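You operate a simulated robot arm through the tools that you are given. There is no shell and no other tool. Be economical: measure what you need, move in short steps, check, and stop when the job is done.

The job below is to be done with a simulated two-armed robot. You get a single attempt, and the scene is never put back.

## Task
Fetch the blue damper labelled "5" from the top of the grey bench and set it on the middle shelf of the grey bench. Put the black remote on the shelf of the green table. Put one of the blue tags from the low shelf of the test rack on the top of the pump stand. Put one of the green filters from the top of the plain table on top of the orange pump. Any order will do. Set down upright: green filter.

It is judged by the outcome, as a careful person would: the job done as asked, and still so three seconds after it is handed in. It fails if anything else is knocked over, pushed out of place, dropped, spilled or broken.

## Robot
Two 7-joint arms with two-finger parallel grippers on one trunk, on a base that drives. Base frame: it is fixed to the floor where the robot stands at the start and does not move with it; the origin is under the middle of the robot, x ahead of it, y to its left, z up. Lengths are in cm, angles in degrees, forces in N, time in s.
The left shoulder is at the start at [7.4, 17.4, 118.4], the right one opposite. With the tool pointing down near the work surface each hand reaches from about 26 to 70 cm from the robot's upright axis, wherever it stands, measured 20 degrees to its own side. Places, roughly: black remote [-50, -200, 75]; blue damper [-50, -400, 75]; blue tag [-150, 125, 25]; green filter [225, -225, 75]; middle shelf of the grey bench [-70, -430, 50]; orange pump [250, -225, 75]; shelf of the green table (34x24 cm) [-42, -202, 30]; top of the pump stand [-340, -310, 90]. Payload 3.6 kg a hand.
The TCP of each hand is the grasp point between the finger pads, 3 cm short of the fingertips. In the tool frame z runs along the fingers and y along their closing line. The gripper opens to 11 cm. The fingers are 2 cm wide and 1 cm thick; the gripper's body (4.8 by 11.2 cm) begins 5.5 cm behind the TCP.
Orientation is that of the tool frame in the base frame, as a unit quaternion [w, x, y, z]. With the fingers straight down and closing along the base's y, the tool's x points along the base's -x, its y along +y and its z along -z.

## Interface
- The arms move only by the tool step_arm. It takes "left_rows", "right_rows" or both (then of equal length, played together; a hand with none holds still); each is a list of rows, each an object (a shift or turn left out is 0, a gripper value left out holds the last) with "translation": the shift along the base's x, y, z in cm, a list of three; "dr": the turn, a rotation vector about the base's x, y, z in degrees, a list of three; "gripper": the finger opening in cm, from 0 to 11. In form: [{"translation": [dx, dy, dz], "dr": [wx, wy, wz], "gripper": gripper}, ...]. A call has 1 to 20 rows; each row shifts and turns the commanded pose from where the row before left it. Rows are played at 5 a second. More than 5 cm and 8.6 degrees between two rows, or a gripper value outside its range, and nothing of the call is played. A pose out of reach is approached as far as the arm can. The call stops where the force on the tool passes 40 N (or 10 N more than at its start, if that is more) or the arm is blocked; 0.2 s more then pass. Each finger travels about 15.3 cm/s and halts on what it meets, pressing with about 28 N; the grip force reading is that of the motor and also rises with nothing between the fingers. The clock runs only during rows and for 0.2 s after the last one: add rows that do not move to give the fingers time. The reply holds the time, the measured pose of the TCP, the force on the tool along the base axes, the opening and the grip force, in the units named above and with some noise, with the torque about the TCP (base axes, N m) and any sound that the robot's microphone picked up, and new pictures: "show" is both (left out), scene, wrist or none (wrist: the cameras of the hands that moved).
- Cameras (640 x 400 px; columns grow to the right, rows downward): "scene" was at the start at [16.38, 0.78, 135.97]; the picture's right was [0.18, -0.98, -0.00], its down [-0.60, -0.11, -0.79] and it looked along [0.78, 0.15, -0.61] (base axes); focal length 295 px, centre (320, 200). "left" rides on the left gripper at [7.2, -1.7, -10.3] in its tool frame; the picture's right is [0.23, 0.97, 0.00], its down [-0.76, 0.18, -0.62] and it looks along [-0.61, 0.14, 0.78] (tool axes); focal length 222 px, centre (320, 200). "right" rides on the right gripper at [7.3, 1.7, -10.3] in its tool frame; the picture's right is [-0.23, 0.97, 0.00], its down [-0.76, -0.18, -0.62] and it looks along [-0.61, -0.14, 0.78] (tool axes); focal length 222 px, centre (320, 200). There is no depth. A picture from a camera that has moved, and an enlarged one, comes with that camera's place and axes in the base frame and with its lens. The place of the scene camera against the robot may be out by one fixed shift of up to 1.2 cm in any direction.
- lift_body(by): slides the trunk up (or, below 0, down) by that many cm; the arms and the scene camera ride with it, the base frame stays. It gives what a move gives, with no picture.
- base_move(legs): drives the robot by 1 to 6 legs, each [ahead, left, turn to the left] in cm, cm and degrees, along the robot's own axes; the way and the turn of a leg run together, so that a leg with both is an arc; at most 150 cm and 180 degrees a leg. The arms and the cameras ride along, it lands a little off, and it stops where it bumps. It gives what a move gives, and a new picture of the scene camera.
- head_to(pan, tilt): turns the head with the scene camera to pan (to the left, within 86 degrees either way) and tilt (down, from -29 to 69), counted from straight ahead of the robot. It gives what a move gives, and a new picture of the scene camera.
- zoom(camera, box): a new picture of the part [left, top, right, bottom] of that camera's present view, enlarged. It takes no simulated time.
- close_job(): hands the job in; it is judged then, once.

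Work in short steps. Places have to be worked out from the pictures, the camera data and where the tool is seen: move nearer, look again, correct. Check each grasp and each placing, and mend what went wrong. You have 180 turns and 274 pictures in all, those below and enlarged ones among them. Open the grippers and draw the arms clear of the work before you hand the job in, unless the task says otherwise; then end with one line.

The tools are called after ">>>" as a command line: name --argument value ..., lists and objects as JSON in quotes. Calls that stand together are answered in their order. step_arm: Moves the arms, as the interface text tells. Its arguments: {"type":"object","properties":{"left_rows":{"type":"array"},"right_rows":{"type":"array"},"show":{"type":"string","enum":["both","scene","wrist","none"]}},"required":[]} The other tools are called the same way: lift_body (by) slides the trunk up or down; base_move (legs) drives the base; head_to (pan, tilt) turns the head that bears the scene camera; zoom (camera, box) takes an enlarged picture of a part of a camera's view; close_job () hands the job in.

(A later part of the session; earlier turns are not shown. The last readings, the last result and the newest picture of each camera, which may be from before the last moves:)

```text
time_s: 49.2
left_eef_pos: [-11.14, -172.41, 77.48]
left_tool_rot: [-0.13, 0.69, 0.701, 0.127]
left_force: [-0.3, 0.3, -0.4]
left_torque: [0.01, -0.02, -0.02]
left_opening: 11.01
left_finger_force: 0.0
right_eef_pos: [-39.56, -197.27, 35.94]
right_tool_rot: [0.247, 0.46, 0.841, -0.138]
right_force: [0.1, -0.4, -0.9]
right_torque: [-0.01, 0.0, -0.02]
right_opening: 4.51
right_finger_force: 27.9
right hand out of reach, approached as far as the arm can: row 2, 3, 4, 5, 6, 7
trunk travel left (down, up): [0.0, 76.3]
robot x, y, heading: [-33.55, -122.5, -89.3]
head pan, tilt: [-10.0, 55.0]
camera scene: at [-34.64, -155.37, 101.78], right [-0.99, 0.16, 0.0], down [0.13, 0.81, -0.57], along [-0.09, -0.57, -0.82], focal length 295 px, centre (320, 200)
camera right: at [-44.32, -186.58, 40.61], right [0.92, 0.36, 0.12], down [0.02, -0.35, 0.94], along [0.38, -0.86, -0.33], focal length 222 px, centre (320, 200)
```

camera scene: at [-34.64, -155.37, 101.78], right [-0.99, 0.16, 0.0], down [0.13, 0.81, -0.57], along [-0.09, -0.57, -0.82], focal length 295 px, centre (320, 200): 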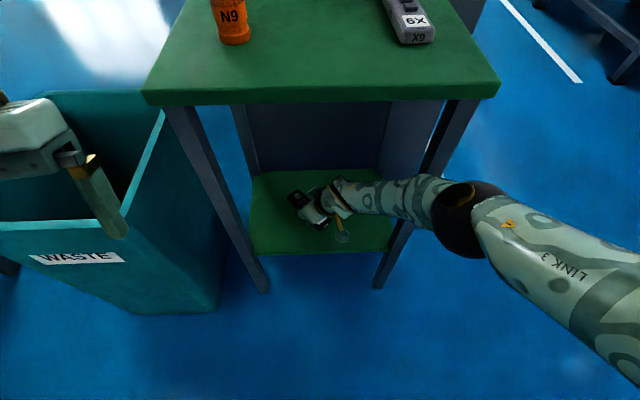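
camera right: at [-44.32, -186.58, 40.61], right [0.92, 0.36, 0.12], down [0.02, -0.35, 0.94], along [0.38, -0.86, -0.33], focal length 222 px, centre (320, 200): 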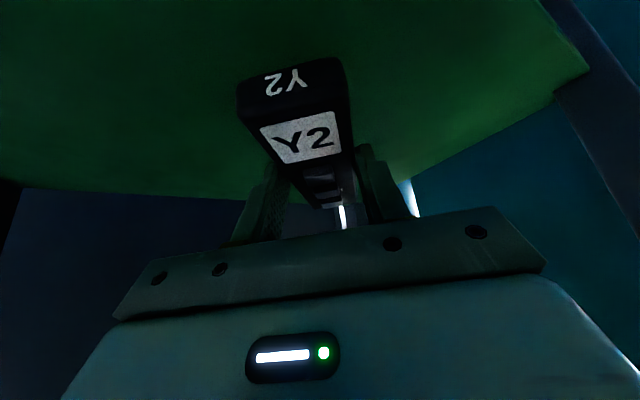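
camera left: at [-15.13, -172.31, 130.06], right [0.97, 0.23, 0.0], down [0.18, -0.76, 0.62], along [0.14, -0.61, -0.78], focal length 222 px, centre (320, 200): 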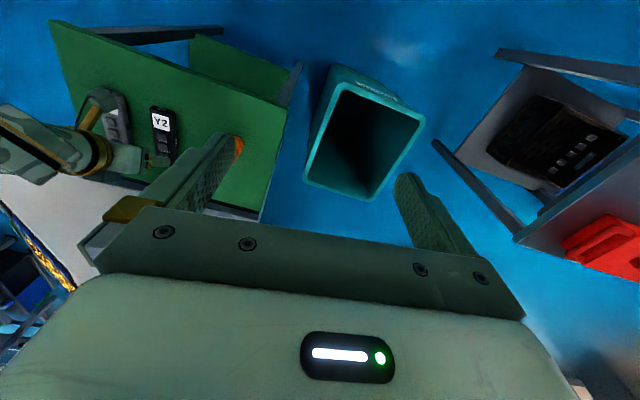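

>>> step_arm --right_rows '[{"translation": [0, 0, 3]}, {"dr": [-6.4, -4, 0]}, {"dr": [-3, -1.9, 0]}, {"translation": [0, 0, -1.5]}, {"translation": [0, 0, -1.5]}, {"translation": [0, 0, -1.5]}, {"translation": [0, 0, -1]}, {"translation": [0, 0, -1]}, {}]'

```text
time_s: 51.2
left_eef_pos: [-11.09, -172.39, 77.72]
left_tool_rot: [-0.129, 0.69, 0.701, 0.127]
left_force: [0.9, -0.7, -0.1]
left_torque: [-0.03, -0.04, -0.01]
left_opening: 11.0
left_finger_force: 0.1
right_eef_pos: [-39.42, -197.23, 33.69]
right_tool_rot: [0.328, 0.444, 0.813, -0.184]
right_force: [3.4, -3.0, 11.7]
right_torque: [0.47, 0.17, -0.1]
right_opening: 4.54
right_finger_force: 27.7
right hand out of reach, approached as far as the arm can: row 8
trunk travel left (down, up): [0.0, 76.3]
robot x, y, heading: [-33.73, -122.9, -89.1]
head pan, tilt: [-10.0, 55.0]
camera scene: at [-34.61, -155.26, 101.83], right [-0.99, 0.16, 0.0], down [0.13, 0.81, -0.57], along [-0.09, -0.57, -0.82], focal length 295 px, centre (320, 200)
camera right: at [-44.68, -185.97, 36.0], right [0.91, 0.39, 0.15], down [-0.08, -0.19, 0.98], along [0.41, -0.9, -0.14], focal length 222 px, centre (320, 200)
```

scene: 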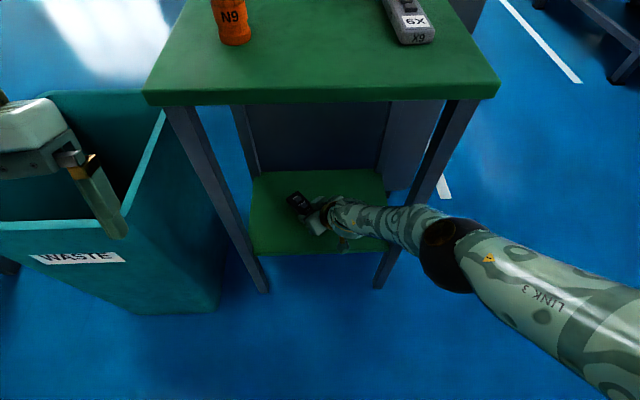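
right: 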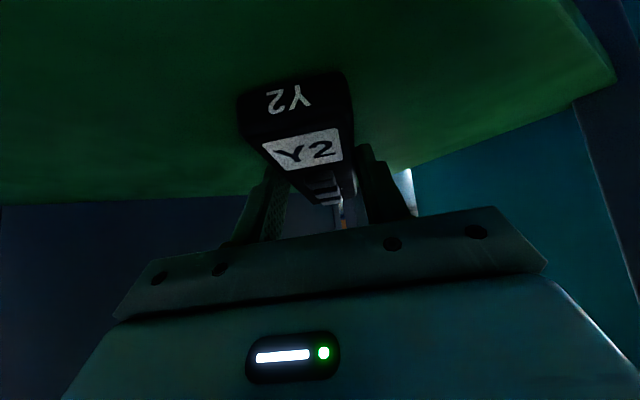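

Contact (11.7 N up): the remote's back edge rests on the shelf. Release slowly.

>>> step_arm --right_rows '[{"gripper": 5}, {"gripper": 6}, {"gripper": 8}, {}, {}]'

```text
time_s: 52.5
left_eef_pos: [-11.15, -172.53, 77.65]
left_tool_rot: [-0.129, 0.69, 0.701, 0.128]
left_force: [-0.2, 1.0, 0.1]
left_torque: [0.01, 0.02, -0.01]
left_opening: 11.01
left_finger_force: 0.1
right_eef_pos: [-39.57, -197.22, 33.39]
right_tool_rot: [0.328, 0.444, 0.813, -0.184]
right_force: [-0.7, 0.3, 0.1]
right_torque: [0.0, 0.01, -0.01]
right_opening: 8.01
right_finger_force: 0.0
trunk travel left (down, up): [0.0, 76.3]
robot x, y, heading: [-33.55, -122.16, -89.4]
head pan, tilt: [-10.0, 55.0]
camera scene: at [-34.64, -155.36, 101.79], right [-0.99, 0.16, 0.0], down [0.13, 0.81, -0.57], along [-0.09, -0.57, -0.82], focal length 295 px, centre (320, 200)
camera right: at [-44.73, -185.94, 35.88], right [0.91, 0.39, 0.15], down [-0.08, -0.19, 0.98], along [0.41, -0.9, -0.14], focal length 222 px, centre (320, 200)
```

scene: 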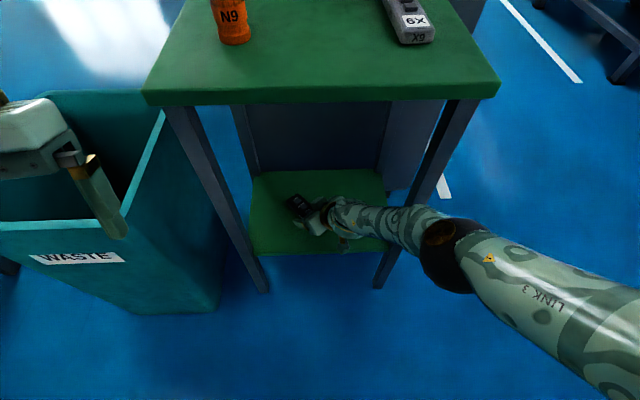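
right: 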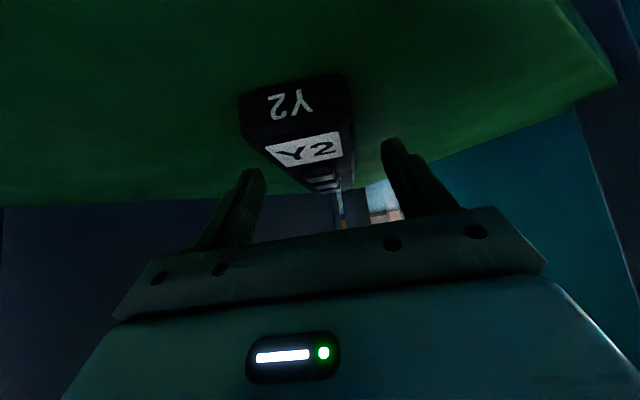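

Released. Raise a little and reverse out, then look at it.

>>> step_arm --right_rows '[{"translation": [0, 0, 3], "gripper": 10}, {"translation": [0, 0, 3]}, {}]' --show "none"

>>> base_move --legs '[[-45, 0, 0]]'

>>> zoom --camera "scene" --box '[200, 0, 400, 200]'

```text
time_s: 53.2
left_eef_pos: [-11.18, -172.45, 77.56]
left_tool_rot: [-0.13, 0.69, 0.7, 0.129]
left_force: [-0.1, 0.7, 0.7]
left_torque: [-0.01, 0.0, 0.0]
left_opening: 11.0
left_finger_force: 0.1
right_eef_pos: [-39.66, -197.29, 39.44]
right_tool_rot: [0.327, 0.445, 0.813, -0.184]
right_force: [-0.2, 0.3, 0.3]
right_torque: [-0.02, -0.03, 0.01]
right_opening: 9.98
right_finger_force: 0.0
trunk travel left (down, up): [0.0, 76.3]
robot x, y, heading: [-33.59, -122.51, -89.4]
head pan, tilt: [-10.0, 55.0]
```

```text
time_s: 56.0
left_eef_pos: [-11.48, -127.53, 77.55]
left_tool_rot: [-0.129, 0.689, 0.701, 0.128]
left_force: [0.1, -0.2, 1.0]
left_torque: [0.02, 0.0, 0.01]
left_opening: 11.01
left_finger_force: 0.1
right_eef_pos: [-40.08, -152.25, 39.34]
right_tool_rot: [0.327, 0.444, 0.814, -0.183]
right_force: [-0.6, 1.0, -0.1]
right_torque: [-0.02, -0.02, -0.01]
right_opening: 9.99
right_finger_force: 0.0
trunk travel left (down, up): [0.0, 76.3]
robot x, y, heading: [-34.49, -77.66, -89.3]
head pan, tilt: [-10.0, 55.0]
camera scene: at [-35.17, -110.45, 101.8], right [-0.99, 0.16, 0.0], down [0.13, 0.81, -0.57], along [-0.09, -0.57, -0.82], focal length 295 px, centre (320, 200)
```

scene: 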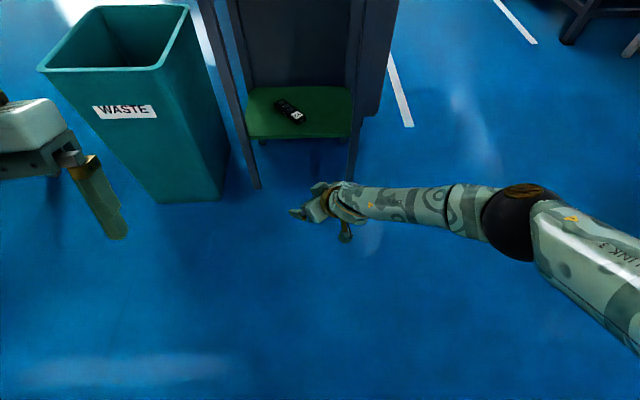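

```text
2.00 times, centred on (300, 100) of scene
camera zoom: at [-35.17, -110.45, 101.8], right [-0.99, 0.16, 0.0], down [0.13, 0.81, -0.57], along [-0.09, -0.57, -0.82], focal length 590 px, centre (360, 400)
```

zoom: 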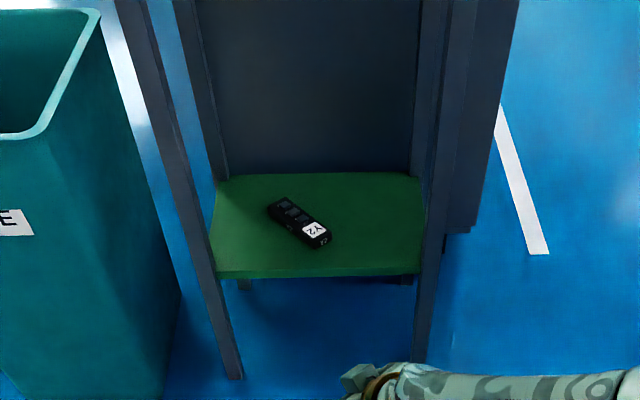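

Remote placed well. Now raise the trunk and restore both hands to a neutral pose for driving.

>>> lift_body --by 30

>>> step_arm --right_rows '[{"translation": [0, 0, 4], "dr": [7.1, 4.4, 0]}, {"translation": [0, 0, 4], "dr": [7.1, 4.4, 0]}, {"translation": [0, 0, 4], "dr": [7.1, 4.4, 0]}, {"translation": [0, 0, 4], "dr": [7.1, 4.4, 0]}, {"translation": [-2, 3, 3], "dr": [6.5, 4, 0]}, {"translation": [-3, 3, 2], "dr": [0, 0, -8]}, {"translation": [-3, 3, 2], "dr": [0, 0, -8]}, {"translation": [-3, 3, 2], "dr": [0, 0, -8]}, {"translation": [-3, 3, 2], "dr": [0, 0, -8]}, {}]' --left_rows '[{"dr": [-7, 0, 0]}, {"dr": [-7, 0, 0]}, {"dr": [-7, 0, 0]}, {}, {}, {}, {}, {}, {}, {}]' --show "none"

>>> head_to --pan -30 --tilt 20

```text
time_s: 59.0
left_eef_pos: [-11.69, -117.46, 119.6]
left_tool_rot: [-0.006, 0.701, 0.714, 0.004]
left_force: [-0.1, -1.0, -0.8]
left_torque: [0.02, 0.0, 0.03]
left_opening: 11.01
left_finger_force: 0.1
right_eef_pos: [-40.15, -154.07, 88.84]
right_tool_rot: [0.391, 0.392, 0.777, -0.301]
right_force: [-0.5, -0.8, 0.2]
right_torque: [-0.01, 0.0, -0.03]
right_opening: 10.0
right_finger_force: 0.0
trunk travel left (down, up): [-30.0, 46.3]
robot x, y, heading: [-34.3, -77.46, -89.2]
head pan, tilt: [-10.0, 55.0]
```

```text
time_s: 61.2
left_eef_pos: [-11.64, -117.57, 119.58]
left_tool_rot: [0.122, 0.689, 0.703, -0.126]
left_force: [0.0, 0.7, -0.4]
left_torque: [0.04, -0.01, 0.0]
left_opening: 10.98
left_finger_force: 0.1
right_eef_pos: [-55.5, -138.34, 103.89]
right_tool_rot: [0.185, 0.627, 0.697, -0.295]
right_force: [-0.1, -1.0, 0.0]
right_torque: [0.02, 0.03, 0.0]
right_opening: 10.0
right_finger_force: 0.1
right hand out of reach, approached as far as the arm can: row 2, 3, 4, 5
trunk travel left (down, up): [-30.0, 46.3]
robot x, y, heading: [-34.36, -77.59, -89.3]
head pan, tilt: [-10.0, 55.0]
```

```text
time_s: 62.2
left_eef_pos: [-11.9, -117.5, 119.72]
left_tool_rot: [0.122, 0.69, 0.702, -0.126]
left_force: [0.4, -0.3, 0.4]
left_torque: [-0.02, 0.02, -0.02]
left_opening: 11.0
left_finger_force: 0.1
right_eef_pos: [-55.58, -138.37, 103.83]
right_tool_rot: [0.186, 0.626, 0.698, -0.295]
right_force: [0.4, -0.1, 0.0]
right_torque: [-0.01, -0.03, 0.0]
right_opening: 9.99
right_finger_force: 0.0
trunk travel left (down, up): [-30.0, 46.3]
robot x, y, heading: [-34.36, -77.34, -89.1]
head pan, tilt: [-30.0, 20.0]
camera scene: at [-38.81, -94.44, 138.76], right [-0.87, 0.49, 0.0], down [0.17, 0.3, -0.94], along [-0.46, -0.82, -0.34], focal length 295 px, centre (320, 200)
```

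scene: 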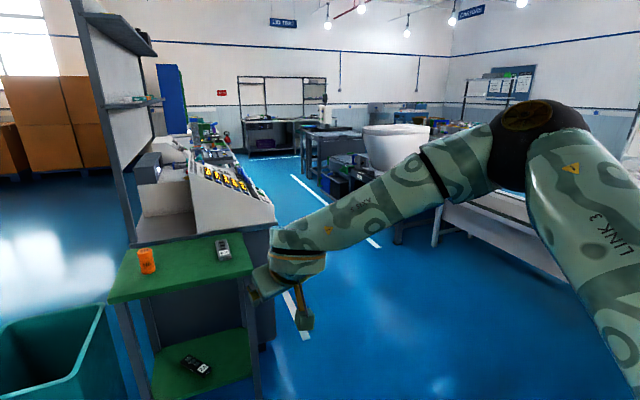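

>>> step_arm --right_rows '[{"translation": [0, 2, 0], "dr": [7.96, -1.8, -1.2]}, {"translation": [0, 2, 0], "dr": [7.96, -1.8, -1.2]}, {"translation": [0, 2, 0], "dr": [7.96, -1.8, -1.2]}, {"translation": [0, 2, 0], "dr": [7.96, -1.8, -1.2]}, {"translation": [0, 2, 0], "dr": [7.96, -1.8, -1.2]}, {"translation": [0, 3, 2]}, {}]' --left_rows '[{"dr": [7, 0, 0]}, {"dr": [7, 0, 0]}, {"dr": [6, 0, 0]}, {"translation": [0, 0, -3]}, {"translation": [0, 0, -3]}, {"translation": [0, 0, -3]}, {}]' --show "none"

>>> zoom --camera "scene" --box '[100, 60, 400, 250]'

```text
time_s: 63.8
left_eef_pos: [-11.57, -117.74, 110.49]
left_tool_rot: [0.001, 0.7, 0.714, -0.002]
left_force: [0.7, -0.4, 1.4]
left_torque: [-0.01, -0.01, -0.04]
left_opening: 11.02
left_finger_force: 0.1
right_eef_pos: [-55.22, -125.49, 105.89]
right_tool_rot: [0.0, 0.707, 0.707, 0.002]
right_force: [0.5, -0.5, -0.7]
right_torque: [0.01, -0.03, 0.02]
right_opening: 10.01
right_finger_force: 0.1
trunk travel left (down, up): [-30.0, 46.3]
robot x, y, heading: [-34.38, -77.47, -89.0]
head pan, tilt: [-30.0, 20.0]
```

```text
2.11 times, centred on (250, 155) of scene
camera zoom: at [-38.81, -94.52, 138.75], right [-0.87, 0.49, 0.0], down [0.17, 0.3, -0.94], along [-0.46, -0.82, -0.34], focal length 622 px, centre (467, 295)
```

zoom: 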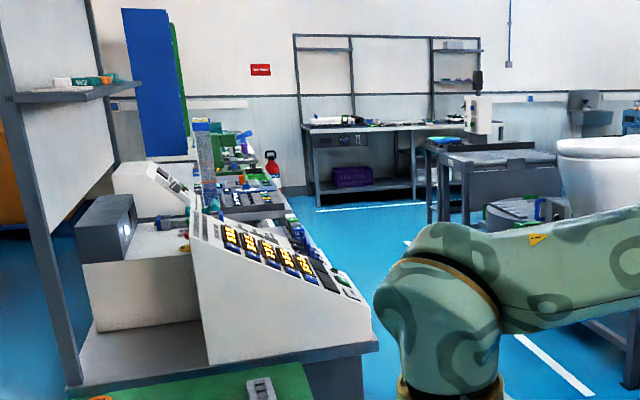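

Shift right into the aisle to view the grey bench.

>>> base_move --legs '[[0, -72, 0], [60, 0, 0]]'

>>> head_to --pan 18 --tilt 20

```text
time_s: 70.7
left_eef_pos: [-86.12, -178.9, 110.45]
left_tool_rot: [0.001, 0.711, 0.704, -0.002]
left_force: [0.2, 0.1, 0.8]
left_torque: [-0.03, 0.04, 0.02]
left_opening: 11.01
left_finger_force: 0.0
right_eef_pos: [-130.14, -185.33, 105.85]
right_tool_rot: [0.0, 0.717, 0.697, 0.0]
right_force: [0.1, -0.1, -0.7]
right_torque: [0.01, 0.01, -0.01]
right_opening: 9.99
right_finger_force: 0.0
trunk travel left (down, up): [-30.0, 46.3]
robot x, y, heading: [-107.53, -138.04, -90.9]
head pan, tilt: [-30.0, 20.0]
camera scene: at [-112.74, -154.89, 138.76], right [-0.86, 0.51, 0.0], down [0.18, 0.29, -0.94], along [-0.48, -0.81, -0.34], focal length 295 px, centre (320, 200)
```

scene: 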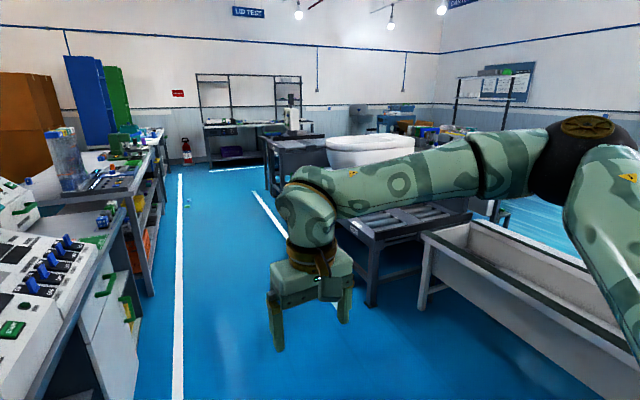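

```text
time_s: 71.9
left_eef_pos: [-86.33, -178.74, 110.6]
left_tool_rot: [0.002, 0.711, 0.703, -0.002]
left_force: [0.9, -0.9, -0.1]
left_torque: [-0.02, 0.0, 0.02]
left_opening: 10.98
left_finger_force: 0.0
right_eef_pos: [-130.15, -185.28, 105.92]
right_tool_rot: [-0.001, 0.718, 0.696, -0.001]
right_force: [0.2, -0.1, 0.2]
right_torque: [0.02, -0.01, -0.01]
right_opening: 10.02
right_finger_force: 0.1
trunk travel left (down, up): [-30.0, 46.3]
robot x, y, heading: [-107.49, -138.29, -91.1]
head pan, tilt: [18.0, 20.0]
camera scene: at [-105.23, -155.73, 138.76], right [-0.96, -0.29, 0.0], down [-0.1, 0.33, -0.94], along [0.28, -0.9, -0.34], focal length 295 px, centre (320, 200)
```

scene: 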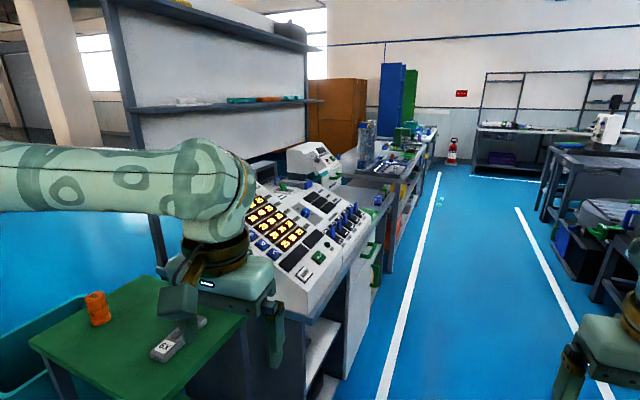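

The grey bench with shelves lies along the aisle. Drive down the aisle, then look again.

>>> base_move --legs '[[140, -25, 0]]'

>>> head_to --pan 40 --tilt 35

```text
time_s: 79.0
left_eef_pos: [-113.77, -318.52, 110.51]
left_tool_rot: [0.001, 0.71, 0.704, -0.002]
left_force: [0.4, -0.2, 0.3]
left_torque: [0.02, 0.04, -0.01]
left_opening: 10.99
left_finger_force: 0.0
right_eef_pos: [-157.6, -325.21, 105.87]
right_tool_rot: [-0.001, 0.717, 0.697, -0.001]
right_force: [0.6, 0.4, 0.5]
right_torque: [0.0, 0.02, 0.0]
right_opening: 10.0
right_finger_force: 0.0
trunk travel left (down, up): [-30.0, 46.3]
robot x, y, heading: [-135.32, -277.86, -90.5]
head pan, tilt: [18.0, 20.0]
camera scene: at [-132.75, -295.49, 138.76], right [-0.96, -0.3, 0.0], down [-0.1, 0.33, -0.94], along [0.28, -0.9, -0.34], focal length 295 px, centre (320, 200)
```

scene: 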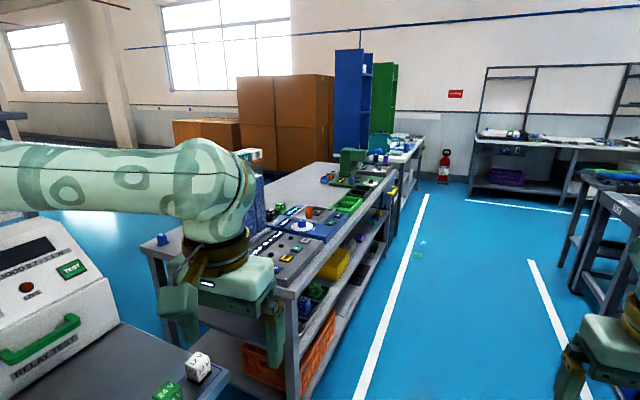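

```text
time_s: 79.8
left_eef_pos: [-113.74, -318.5, 110.47]
left_tool_rot: [0.0, 0.71, 0.704, -0.002]
left_force: [-0.6, 0.0, 0.2]
left_torque: [0.0, 0.02, -0.02]
left_opening: 10.98
left_finger_force: 0.0
right_eef_pos: [-157.67, -325.04, 105.93]
right_tool_rot: [-0.001, 0.717, 0.697, 0.0]
right_force: [-0.1, -0.4, -0.5]
right_torque: [-0.02, 0.01, -0.01]
right_opening: 10.01
right_finger_force: 0.0
trunk travel left (down, up): [-30.0, 46.3]
robot x, y, heading: [-135.24, -277.84, -91.0]
head pan, tilt: [40.0, 35.0]
camera scene: at [-129.94, -293.4, 136.38], right [-0.78, -0.63, 0.0], down [-0.36, 0.44, -0.82], along [0.52, -0.64, -0.57], focal length 295 px, centre (320, 200)
```

scene: 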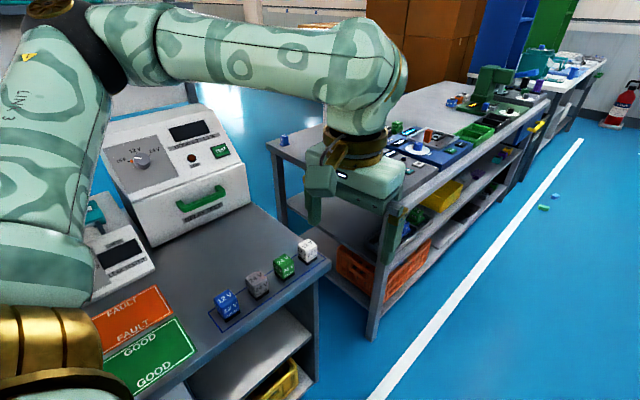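

>>> zoom --camera "scene" --box '[240, 60, 560, 260]'

```text
2.00 times, centred on (400, 160) of scene
camera zoom: at [-129.94, -293.4, 136.38], right [-0.78, -0.63, 0.0], down [-0.36, 0.44, -0.82], along [0.52, -0.64, -0.57], focal length 590 px, centre (160, 280)
```

zoom: 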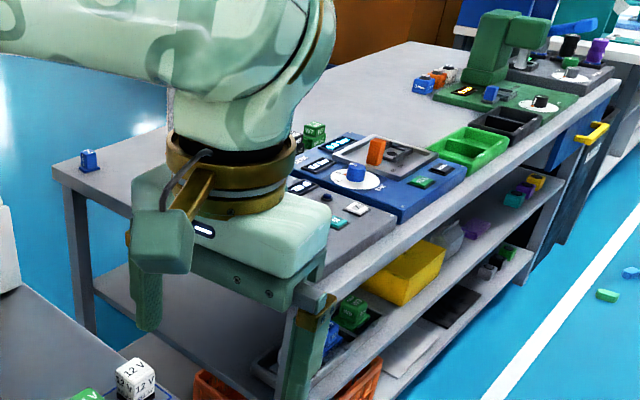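

The damper seems to be at ≈(-34,-385), the far (east) side of the bench, so I'll approach from the east. Return up the aisle and look for the passage.

>>> base_move --legs '[[-150, 0, 0], [-20, 20, 0], [0, 110, 0]]'

>>> head_to --pan 25 --tilt 30

```text
time_s: 94.1
left_eef_pos: [20.12, -156.3, 110.4]
left_tool_rot: [0.0, 0.725, 0.689, -0.001]
left_force: [0.0, 0.2, 0.3]
left_torque: [-0.03, 0.01, -0.05]
left_opening: 10.98
left_finger_force: 0.1
right_eef_pos: [-24.06, -160.82, 105.99]
right_tool_rot: [0.0, 0.731, 0.682, 0.0]
right_force: [-0.3, 0.2, -0.5]
right_torque: [0.01, 0.05, 0.0]
right_opening: 10.0
right_finger_force: 0.1
trunk travel left (down, up): [-30.0, 46.3]
robot x, y, heading: [-0.18, -114.45, -93.1]
head pan, tilt: [40.0, 35.0]
camera scene: at [4.95, -130.5, 136.38], right [-0.8, -0.6, 0.0], down [-0.34, 0.46, -0.82], along [0.49, -0.66, -0.57], focal length 295 px, centre (320, 200)
```

scene: 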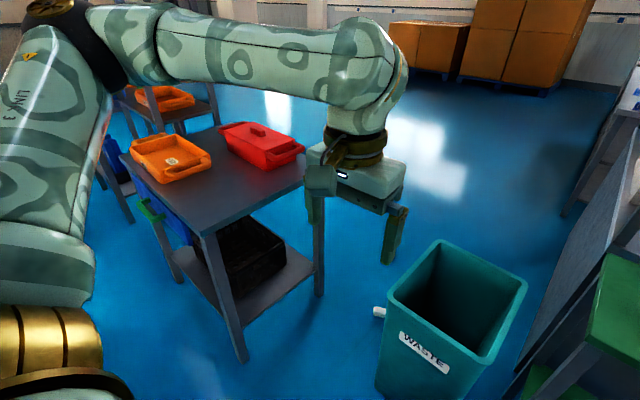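

```text
time_s: 94.9
left_eef_pos: [20.11, -156.26, 110.56]
left_tool_rot: [0.0, 0.725, 0.689, -0.001]
left_force: [-0.4, -0.4, 0.4]
left_torque: [0.01, 0.01, 0.0]
left_opening: 11.0
left_finger_force: 0.1
right_eef_pos: [-24.07, -160.99, 105.98]
right_tool_rot: [0.0, 0.732, 0.682, 0.0]
right_force: [0.4, -0.1, 0.5]
right_torque: [0.0, 0.0, 0.04]
right_opening: 10.02
right_finger_force: 0.0
trunk travel left (down, up): [-30.0, 46.3]
robot x, y, heading: [-0.12, -114.78, -92.9]
head pan, tilt: [25.0, 30.0]
camera scene: at [3.0, -131.84, 137.16], right [-0.93, -0.37, 0.0], down [-0.19, 0.46, -0.87], along [0.32, -0.8, -0.5], focal length 295 px, centre (320, 200)
```

scene: 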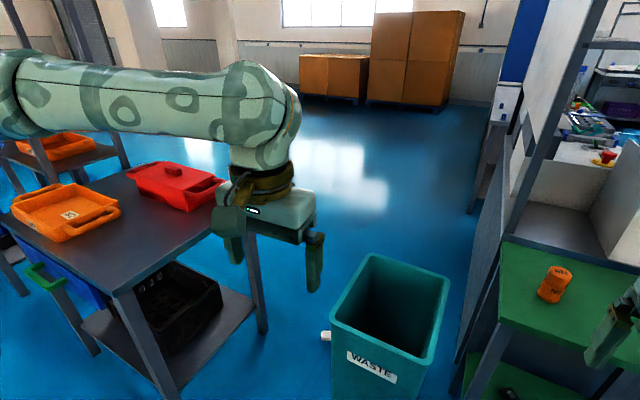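

The gap beside the bin is too narrow. Look further left for another passage.

>>> head_to --pan 75 --tilt 22

```text
time_s: 96.0
left_eef_pos: [20.17, -156.32, 110.54]
left_tool_rot: [0.001, 0.725, 0.689, -0.002]
left_force: [0.6, -0.4, 0.0]
left_torque: [-0.02, -0.04, 0.0]
left_opening: 10.98
left_finger_force: 0.1
right_eef_pos: [-24.03, -161.02, 105.96]
right_tool_rot: [-0.001, 0.732, 0.682, 0.0]
right_force: [-0.4, -0.9, -0.3]
right_torque: [0.01, 0.0, -0.02]
right_opening: 10.0
right_finger_force: 0.1
trunk travel left (down, up): [-30.0, 46.3]
robot x, y, heading: [0.17, -115.12, -93.0]
head pan, tilt: [75.0, 22.0]
camera scene: at [8.45, -126.35, 138.44], right [-0.31, -0.95, 0.0], down [-0.36, 0.12, -0.93], along [0.88, -0.29, -0.37], focal length 295 px, centre (320, 200)
```

scene: 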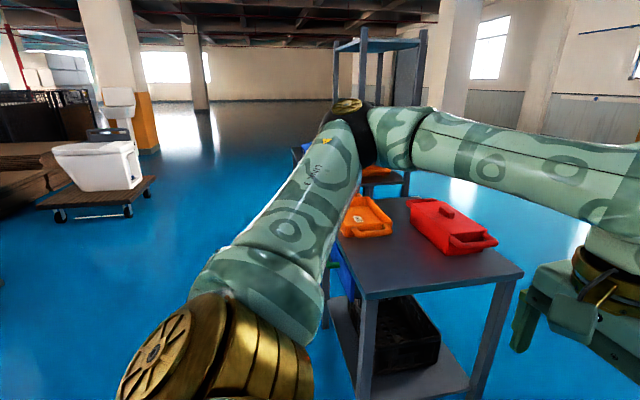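

>>> base_move --legs '[[0, 0, 93], [110, 10, 0]]'

>>> head_to --pan -55 --tilt 30

>>> head_to --pan -15 --tilt 25

```text
time_s: 105.7
left_eef_pos: [151.06, -82.24, 110.45]
left_tool_rot: [0.002, -0.005, 1.0, -0.001]
left_force: [-0.3, -0.8, 0.2]
left_torque: [-0.01, 0.02, -0.01]
left_opening: 11.0
left_finger_force: 0.1
right_eef_pos: [158.47, -126.02, 105.87]
right_tool_rot: [0.0, 0.006, 1.0, -0.001]
right_force: [-0.2, -0.4, 0.4]
right_torque: [0.03, 0.01, -0.02]
right_opening: 9.99
right_finger_force: 0.0
trunk travel left (down, up): [-30.0, 46.3]
robot x, y, heading: [110.85, -104.9, 0.3]
head pan, tilt: [75.0, 22.0]
camera scene: at [120.96, -96.51, 138.44], right [0.97, -0.25, 0.0], down [-0.1, -0.36, -0.93], along [0.24, 0.9, -0.37], focal length 295 px, centre (320, 200)
```

scene: 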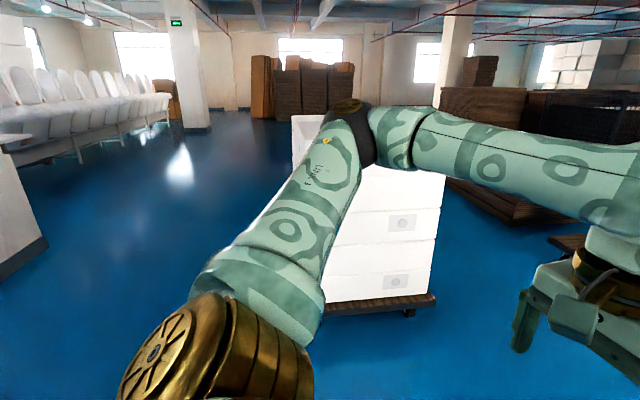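

```text
time_s: 107.8
left_eef_pos: [150.98, -82.3, 110.54]
left_tool_rot: [0.001, -0.004, 1.0, -0.001]
left_force: [0.4, 0.0, 0.5]
left_torque: [-0.01, 0.03, 0.02]
left_opening: 11.02
left_finger_force: 0.1
right_eef_pos: [158.43, -126.12, 105.9]
right_tool_rot: [0.0, 0.006, 1.0, 0.0]
right_force: [0.6, 0.6, 0.4]
right_torque: [-0.02, 0.0, 0.02]
right_opening: 9.99
right_finger_force: 0.1
trunk travel left (down, up): [-30.0, 46.3]
robot x, y, heading: [110.66, -104.92, 0.3]
head pan, tilt: [-55.0, 30.0]
camera scene: at [123.79, -112.88, 137.16], right [-0.82, -0.58, 0.0], down [-0.29, 0.41, -0.87], along [0.5, -0.71, -0.5], focal length 295 px, centre (320, 200)
```

scene: 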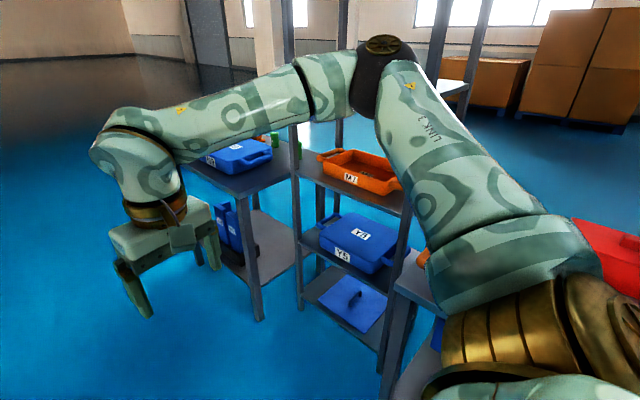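

```text
time_s: 108.8
left_eef_pos: [150.81, -82.49, 110.43]
left_tool_rot: [0.002, -0.004, 1.0, -0.001]
left_force: [0.2, -0.4, 0.2]
left_torque: [0.01, 0.01, 0.03]
left_opening: 10.98
left_finger_force: 0.1
right_eef_pos: [158.29, -126.05, 105.97]
right_tool_rot: [0.0, 0.005, 1.0, -0.001]
right_force: [0.1, -0.2, 0.0]
right_torque: [-0.01, 0.04, -0.01]
right_opening: 10.0
right_finger_force: 0.1
trunk travel left (down, up): [-30.0, 46.3]
robot x, y, heading: [110.97, -104.35, 0.2]
head pan, tilt: [-15.0, 25.0]
camera scene: at [127.47, -107.85, 137.95], right [-0.26, -0.97, 0.0], down [-0.41, 0.11, -0.91], along [0.88, -0.23, -0.42], focal length 295 px, centre (320, 200)
```

scene: 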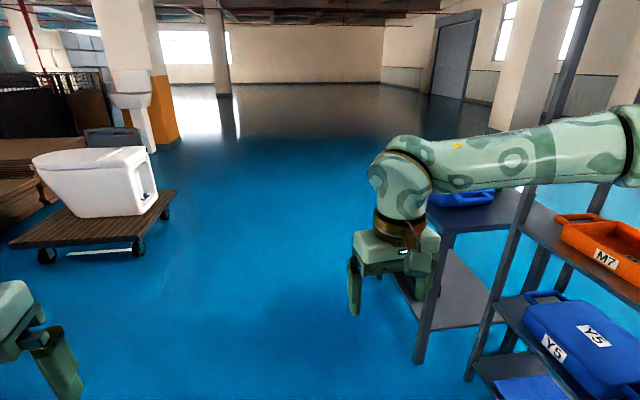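

The plain table (blue tray, green items) is nearby at x≈212+, so do the filter now. Drive there and face it.

>>> base_move --legs '[[128, 0, 0], [0, 0, -90]]'

>>> head_to --pan 0 --tilt 35

```text
time_s: 119.0
left_eef_pos: [258.37, -146.84, 110.58]
left_tool_rot: [0.002, 0.709, 0.705, -0.001]
left_force: [-0.2, 0.6, -0.5]
left_torque: [-0.02, 0.01, -0.01]
left_opening: 11.0
left_finger_force: 0.1
right_eef_pos: [214.47, -153.56, 105.89]
right_tool_rot: [-0.001, 0.716, 0.698, 0.0]
right_force: [0.5, -1.1, -0.3]
right_torque: [0.01, -0.03, 0.01]
right_opening: 9.99
right_finger_force: 0.1
trunk travel left (down, up): [-30.0, 46.3]
robot x, y, heading: [236.54, -106.33, -90.8]
head pan, tilt: [-15.0, 25.0]
camera scene: at [233.92, -123.89, 137.95], right [-0.96, 0.27, 0.0], down [0.11, 0.41, -0.91], along [-0.24, -0.87, -0.42], focal length 295 px, centre (320, 200)
```

scene: 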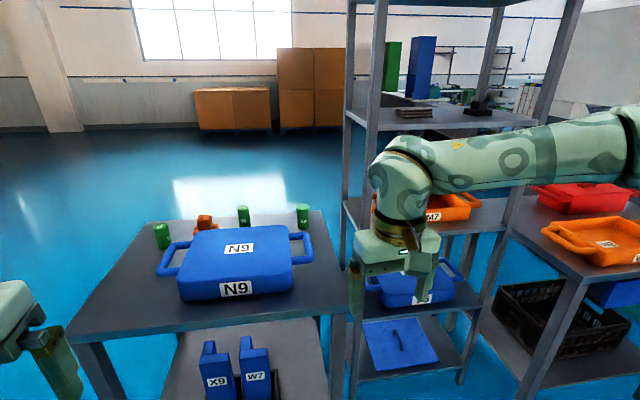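

```text
time_s: 119.7
left_eef_pos: [258.27, -146.95, 110.5]
left_tool_rot: [0.001, 0.71, 0.704, -0.002]
left_force: [0.5, -0.1, -0.1]
left_torque: [-0.01, -0.02, 0.0]
left_opening: 11.03
left_finger_force: 0.0
right_eef_pos: [214.3, -153.56, 105.96]
right_tool_rot: [-0.001, 0.716, 0.698, -0.001]
right_force: [0.2, -0.5, -0.4]
right_torque: [0.02, 0.0, -0.01]
right_opening: 10.0
right_finger_force: 0.0
trunk travel left (down, up): [-30.0, 46.3]
robot x, y, heading: [236.31, -106.27, -90.5]
head pan, tilt: [0.0, 35.0]
camera scene: at [236.31, -123.82, 136.38], right [-1.0, 0.01, 0.0], down [0.01, 0.57, -0.82], along [-0.01, -0.82, -0.57], focal length 295 px, centre (320, 200)
```

scene: 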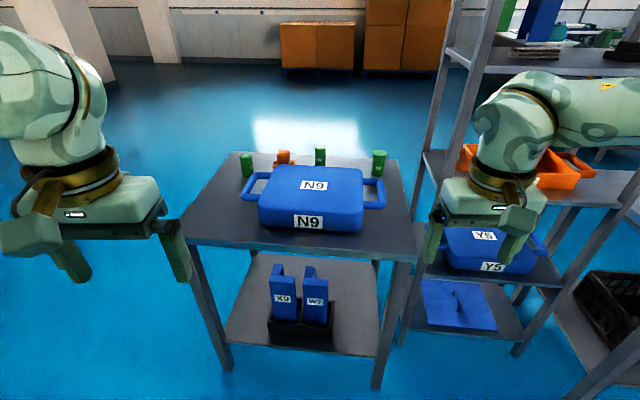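

Filters and pump are on the south side of the plain table. Drive around the east end and face north.

>>> base_move --legs '[[0, 110, 0], [150, 0, 0], [60, 0, 0], [0, 0, 180], [0, 105, 0]]'

>>> head_to --pan 0 --tilt 40

```text
time_s: 147.8
left_eef_pos: [219.07, -290.69, 110.52]
left_tool_rot: [-0.002, 0.749, -0.663, -0.001]
left_force: [-0.8, 0.2, 0.0]
left_torque: [0.03, -0.02, 0.03]
left_opening: 10.99
left_finger_force: 0.0
right_eef_pos: [261.81, -278.43, 105.95]
right_tool_rot: [-0.001, 0.741, -0.672, 0.0]
right_force: [-0.2, -1.1, 0.1]
right_torque: [0.01, 0.01, 0.0]
right_opening: 10.01
right_finger_force: 0.0
trunk travel left (down, up): [-30.0, 46.3]
robot x, y, heading: [245.7, -328.07, 96.6]
head pan, tilt: [0.0, 35.0]
camera scene: at [243.77, -312.45, 136.38], right [0.99, 0.11, 0.0], down [0.07, -0.57, -0.82], along [-0.09, 0.81, -0.57], focal length 295 px, centre (320, 200)
```

scene: 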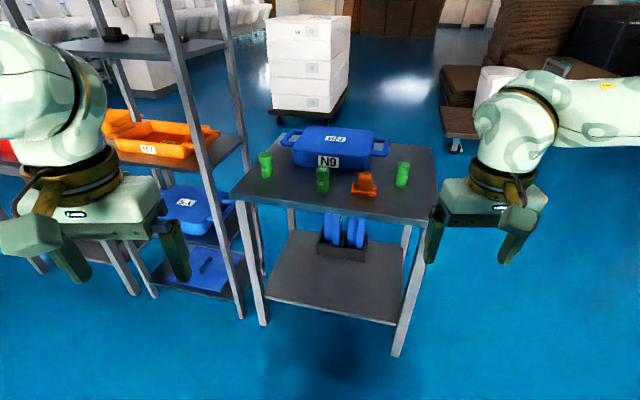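

```text
time_s: 148.5
left_eef_pos: [219.17, -290.65, 110.53]
left_tool_rot: [-0.002, 0.748, -0.664, -0.001]
left_force: [-0.1, -0.9, 0.1]
left_torque: [0.02, 0.0, -0.01]
left_opening: 11.01
left_finger_force: 0.0
right_eef_pos: [261.91, -278.56, 105.98]
right_tool_rot: [-0.001, 0.741, -0.671, 0.0]
right_force: [0.5, 0.5, 0.5]
right_torque: [0.01, 0.02, 0.03]
right_opening: 9.99
right_finger_force: 0.1
trunk travel left (down, up): [-30.0, 46.3]
robot x, y, heading: [245.79, -328.01, 96.6]
head pan, tilt: [0.0, 40.0]
camera scene: at [243.85, -312.74, 135.63], right [0.99, 0.11, 0.0], down [0.07, -0.64, -0.77], along [-0.09, 0.76, -0.64], focal length 295 px, centre (320, 200)
```

scene: 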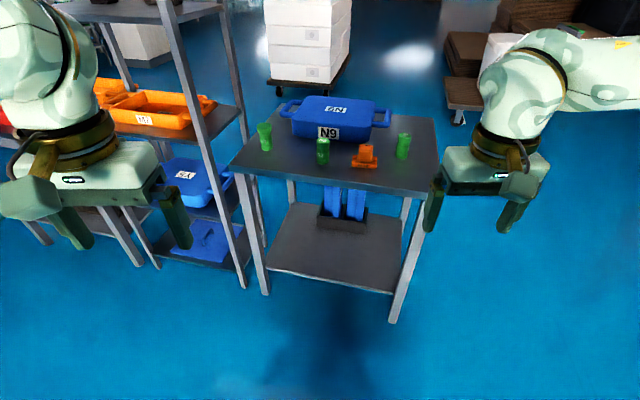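

>>> base_move --legs '[[0, 0, -6.6], [38, 6, 0]]'

>>> head_to --pan -8 --tilt 52

>>> zoom --camera "scene" --box '[240, 80, 440, 220]'

```text
time_s: 151.5
left_eef_pos: [217.93, -249.5, 110.51]
left_tool_rot: [-0.002, 0.707, -0.707, 0.0]
left_force: [0.9, -0.4, 0.3]
left_torque: [-0.02, -0.03, -0.01]
left_opening: 11.0
left_finger_force: 0.1
right_eef_pos: [261.74, -242.52, 105.82]
right_tool_rot: [0.001, -0.7, 0.714, -0.001]
right_force: [0.1, 0.4, -0.3]
right_torque: [-0.01, 0.0, 0.01]
right_opening: 10.03
right_finger_force: 0.1
trunk travel left (down, up): [-30.0, 46.3]
robot x, y, heading: [240.13, -290.17, 89.4]
head pan, tilt: [0.0, 40.0]
camera scene: at [239.93, -274.4, 135.61], right [1.0, 0.0, 0.0], down [0.0, -0.64, -0.77], along [0.0, 0.77, -0.64], focal length 295 px, centre (320, 200)
```

scene: 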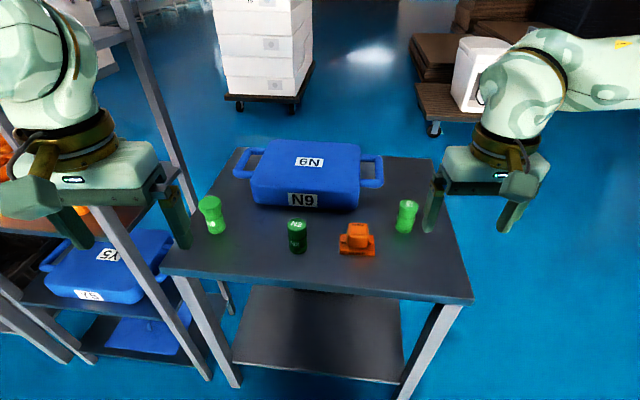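

```text
time_s: 152.2
left_eef_pos: [217.89, -249.64, 110.51]
left_tool_rot: [-0.002, 0.707, -0.707, 0.0]
left_force: [0.3, 0.4, 0.6]
left_torque: [0.01, -0.03, 0.0]
left_opening: 11.02
left_finger_force: 0.0
right_eef_pos: [261.77, -242.63, 105.93]
right_tool_rot: [0.0, -0.7, 0.714, -0.001]
right_force: [-0.3, -0.4, 0.4]
right_torque: [0.0, 0.0, -0.01]
right_opening: 10.0
right_finger_force: 0.0
trunk travel left (down, up): [-30.0, 46.3]
robot x, y, heading: [239.9, -290.06, 90.0]
head pan, tilt: [-8.0, 52.0]
camera scene: at [240.98, -275.57, 133.95], right [0.99, -0.14, 0.0], down [-0.11, -0.78, -0.62], along [0.09, 0.61, -0.79], focal length 295 px, centre (320, 200)
```

scene: 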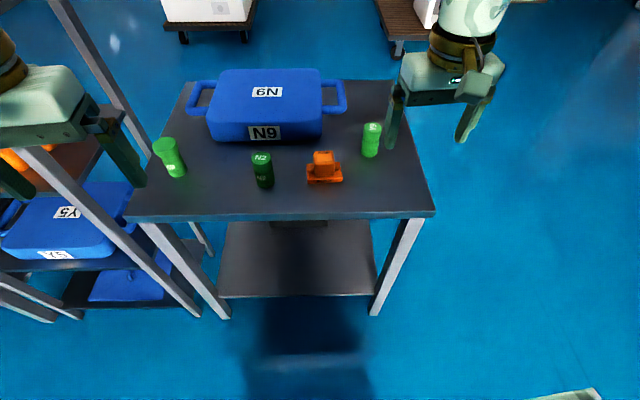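

```text
2.86 times, centred on (340, 150) of scene
camera zoom: at [240.98, -275.57, 133.95], right [0.99, -0.14, 0.0], down [-0.11, -0.78, -0.62], along [0.09, 0.61, -0.79], focal length 844 px, centre (263, 343)
```

zoom: 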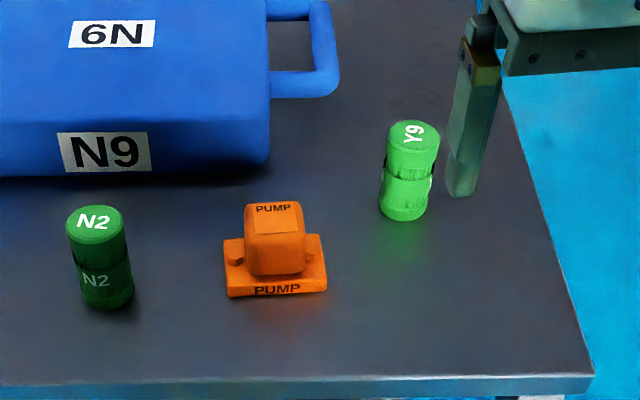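

Choose filter Y9 at ≈(262.3,-219.6), pump block top centre ≈(249.3,-225.3,85.5). Hover above the filter to refine.

>>> step_arm --right_rows '[{"translation": [0, 4.5, -1], "gripper": 10}, {"translation": [0, 4.5, -1]}, {"translation": [0, 4.5, -1]}, {"translation": [0.5, 4.5, -1]}, {"translation": [0, 4.5, -2]}, {"translation": [0, 0.5, -2]}, {}]'

```text
time_s: 153.8
left_eef_pos: [218.02, -249.7, 110.62]
left_tool_rot: [-0.003, 0.707, -0.707, -0.001]
left_force: [0.2, -1.9, -0.4]
left_torque: [0.02, 0.03, 0.0]
left_opening: 10.98
left_finger_force: 0.1
right_eef_pos: [261.75, -229.68, 101.26]
right_tool_rot: [0.0, -0.7, 0.714, 0.0]
right_force: [0.8, 0.3, 0.5]
right_torque: [-0.02, -0.04, 0.01]
right_opening: 10.0
right_finger_force: 0.1
right hand out of reach, approached as far as the arm can: row 3, 4, 5
trunk travel left (down, up): [-30.0, 46.3]
robot x, y, heading: [239.66, -290.19, 89.7]
head pan, tilt: [-8.0, 52.0]
camera scene: at [240.97, -275.59, 133.95], right [0.99, -0.14, 0.0], down [-0.11, -0.78, -0.62], along [0.09, 0.61, -0.79], focal length 295 px, centre (320, 200)
camera right: at [259.92, -236.91, 111.55], right [-0.97, 0.25, 0.0], down [0.19, 0.76, 0.62], along [0.15, 0.6, -0.78], focal length 222 px, centre (320, 200)
```

scene: 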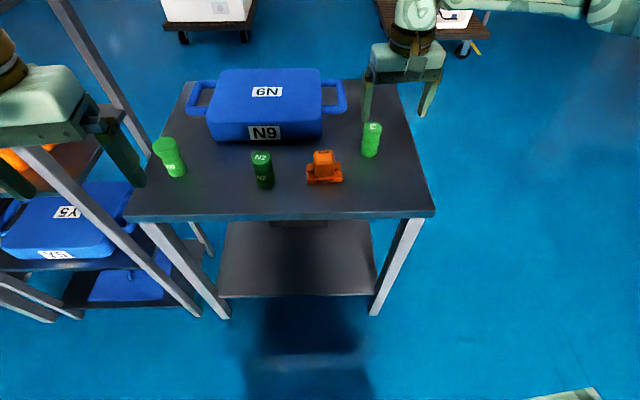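
right: 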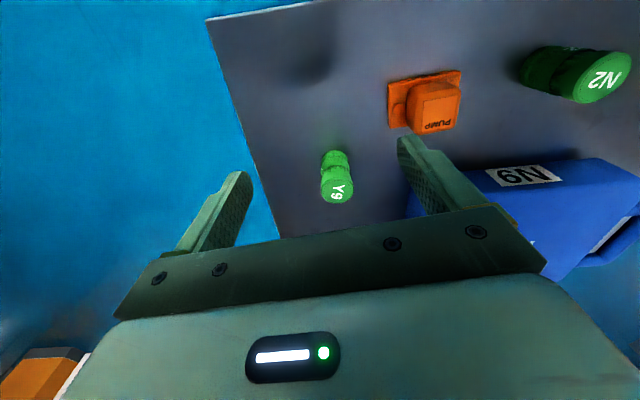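

Reach limit at this height; lower the trunk 10 cm (leans shoulders forward), first pulling the hand back.

>>> step_arm --right_rows '[{"translation": [0, -4, 0]}, {"translation": [0, -4, 0]}, {}]' --show "none"

>>> lift_body --by -12

>>> step_arm --right_rows '[{"translation": [0, 0, 4]}, {"translation": [0, 4.5, 1]}, {"translation": [0, 4.5, 0]}, {"translation": [0, 4.5, 0]}, {"translation": [0, 3.5, 0]}, {}]' --show "wrist"

```text
time_s: 154.6
left_eef_pos: [217.96, -249.58, 110.51]
left_tool_rot: [0.002, -0.707, 0.707, 0.001]
left_force: [-0.2, -0.3, 0.2]
left_torque: [-0.02, 0.0, 0.0]
left_opening: 11.01
left_finger_force: 0.0
right_eef_pos: [262.04, -237.52, 100.98]
right_tool_rot: [0.001, -0.7, 0.714, 0.0]
right_force: [0.5, 0.6, -0.4]
right_torque: [-0.02, -0.03, -0.03]
right_opening: 10.05
right_finger_force: 0.2
trunk travel left (down, up): [-30.0, 46.3]
robot x, y, heading: [239.85, -289.84, 89.8]
head pan, tilt: [-8.0, 52.0]
```

```text
time_s: 156.1
left_eef_pos: [218.02, -249.69, 98.48]
left_tool_rot: [-0.002, 0.707, -0.707, -0.002]
left_force: [0.0, -0.7, -0.3]
left_torque: [0.02, 0.0, 0.02]
left_opening: 11.01
left_finger_force: 0.1
right_eef_pos: [261.88, -237.61, 89.23]
right_tool_rot: [0.001, -0.7, 0.714, 0.0]
right_force: [-0.8, -0.2, 0.1]
right_torque: [0.01, 0.03, 0.03]
right_opening: 9.98
right_finger_force: 0.0
trunk travel left (down, up): [-18.0, 58.3]
robot x, y, heading: [240.18, -290.27, 89.5]
head pan, tilt: [-8.0, 52.0]
```

```text
time_s: 157.5
left_eef_pos: [217.93, -249.61, 98.55]
left_tool_rot: [0.002, -0.707, 0.707, 0.0]
left_force: [0.1, -0.6, 0.0]
left_torque: [0.03, 0.01, 0.0]
left_opening: 10.99
left_finger_force: 0.0
right_eef_pos: [261.85, -227.32, 94.28]
right_tool_rot: [0.0, -0.7, 0.714, -0.001]
right_force: [0.0, 0.1, -0.3]
right_torque: [-0.03, -0.01, 0.0]
right_opening: 10.0
right_finger_force: 0.2
right hand out of reach, approached as far as the arm can: row 4, 5
trunk travel left (down, up): [-18.0, 58.3]
robot x, y, heading: [239.89, -290.17, 89.8]
head pan, tilt: [-8.0, 52.0]
camera right: at [259.91, -234.71, 104.62], right [-0.97, 0.25, 0.0], down [0.19, 0.76, 0.62], along [0.15, 0.6, -0.78], focal length 222 px, centre (320, 200)
```

right: 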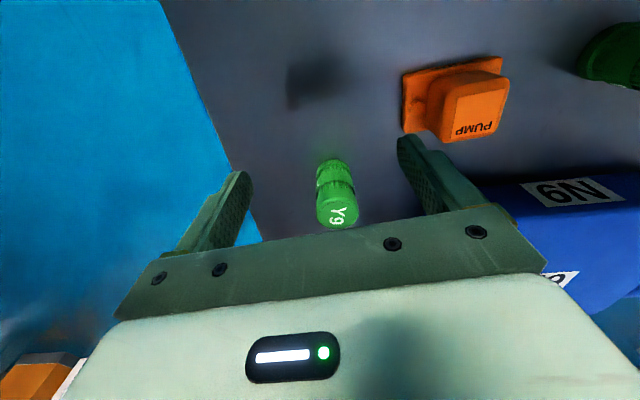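

Drive ahead 8 cm to bring it in reach (fingertips are above the filter).

>>> base_move --legs '[[8, 0, 0]]'

>>> step_arm --right_rows '[{"translation": [0, 0, 0]}]' --show "wrist"

```text
time_s: 158.6
left_eef_pos: [217.97, -241.39, 98.56]
left_tool_rot: [-0.001, 0.707, -0.707, 0.0]
left_force: [0.2, 0.8, 0.3]
left_torque: [0.0, 0.02, -0.01]
left_opening: 10.99
left_finger_force: 0.0
right_eef_pos: [261.68, -219.22, 94.22]
right_tool_rot: [0.0, -0.701, 0.713, -0.001]
right_force: [0.4, 0.0, -0.5]
right_torque: [-0.03, 0.01, 0.01]
right_opening: 10.04
right_finger_force: 0.1
trunk travel left (down, up): [-18.0, 58.3]
robot x, y, heading: [239.86, -281.86, 89.6]
head pan, tilt: [-8.0, 52.0]
camera scene: at [241.05, -261.37, 121.49], right [0.99, -0.14, 0.0], down [-0.11, -0.78, -0.61], along [0.09, 0.61, -0.79], focal length 295 px, centre (320, 200)
```

scene: 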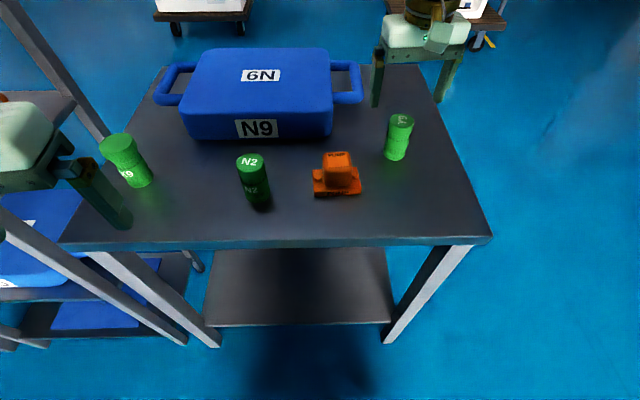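

```text
time_s: 159.0
left_eef_pos: [217.95, -241.39, 98.49]
left_tool_rot: [0.001, -0.707, 0.708, 0.0]
left_force: [0.2, -0.1, 0.5]
left_torque: [-0.01, -0.04, 0.0]
left_opening: 10.98
left_finger_force: 0.1
right_eef_pos: [261.78, -219.34, 94.28]
right_tool_rot: [0.0, -0.701, 0.713, -0.001]
right_force: [0.0, 0.0, -0.3]
right_torque: [0.01, 0.01, 0.01]
right_opening: 10.0
right_finger_force: 0.1
trunk travel left (down, up): [-18.0, 58.3]
robot x, y, heading: [239.6, -281.83, 89.6]
head pan, tilt: [-8.0, 52.0]
camera right: at [259.95, -226.55, 104.6], right [-0.97, 0.25, 0.0], down [0.19, 0.76, 0.62], along [0.15, 0.6, -0.78], focal length 222 px, centre (320, 200)
```

right: 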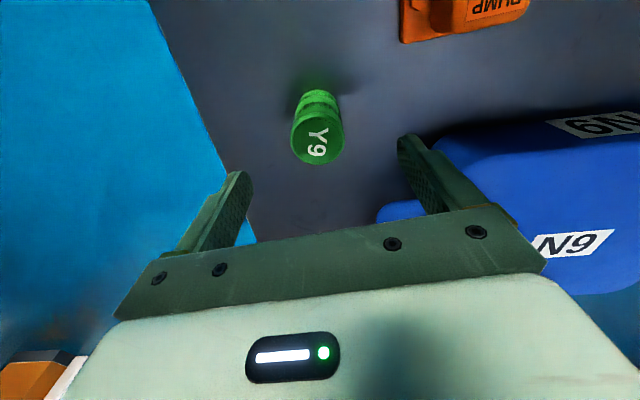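

Filter at ≈(261.8,-219.8). Descend and grip.

>>> step_arm --right_rows '[{"translation": [0, -0.4, -4]}, {"translation": [0, 0, -3]}, {"translation": [0, 0, -2.5]}, {}, {"gripper": 0}, {}, {}, {}]' --show "wrist"

```text
time_s: 160.8
left_eef_pos: [218.13, -241.49, 98.51]
left_tool_rot: [-0.002, 0.707, -0.707, 0.0]
left_force: [-0.7, 0.5, 0.1]
left_torque: [0.03, 0.04, -0.01]
left_opening: 11.02
left_finger_force: 0.1
right_eef_pos: [261.91, -219.72, 85.04]
right_tool_rot: [0.0, -0.7, 0.714, -0.001]
right_force: [0.5, -1.1, 0.3]
right_torque: [0.02, 0.02, 0.01]
right_opening: 4.33
right_finger_force: 28.2
trunk travel left (down, up): [-18.0, 58.3]
robot x, y, heading: [239.9, -281.85, 89.6]
head pan, tilt: [-8.0, 52.0]
camera right: at [260.07, -226.99, 95.29], right [-0.97, 0.25, 0.0], down [0.19, 0.76, 0.62], along [0.15, 0.6, -0.78], focal length 222 px, centre (320, 200)
```

right: 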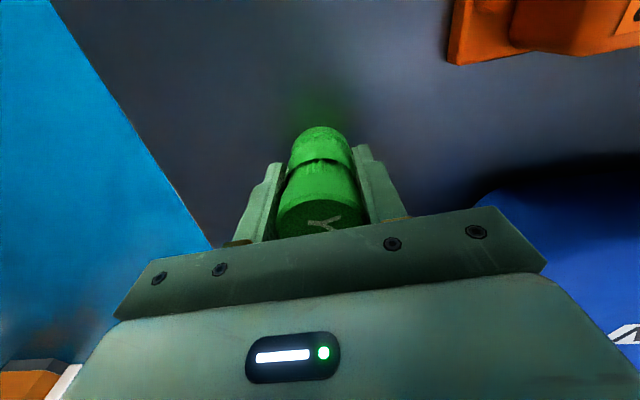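

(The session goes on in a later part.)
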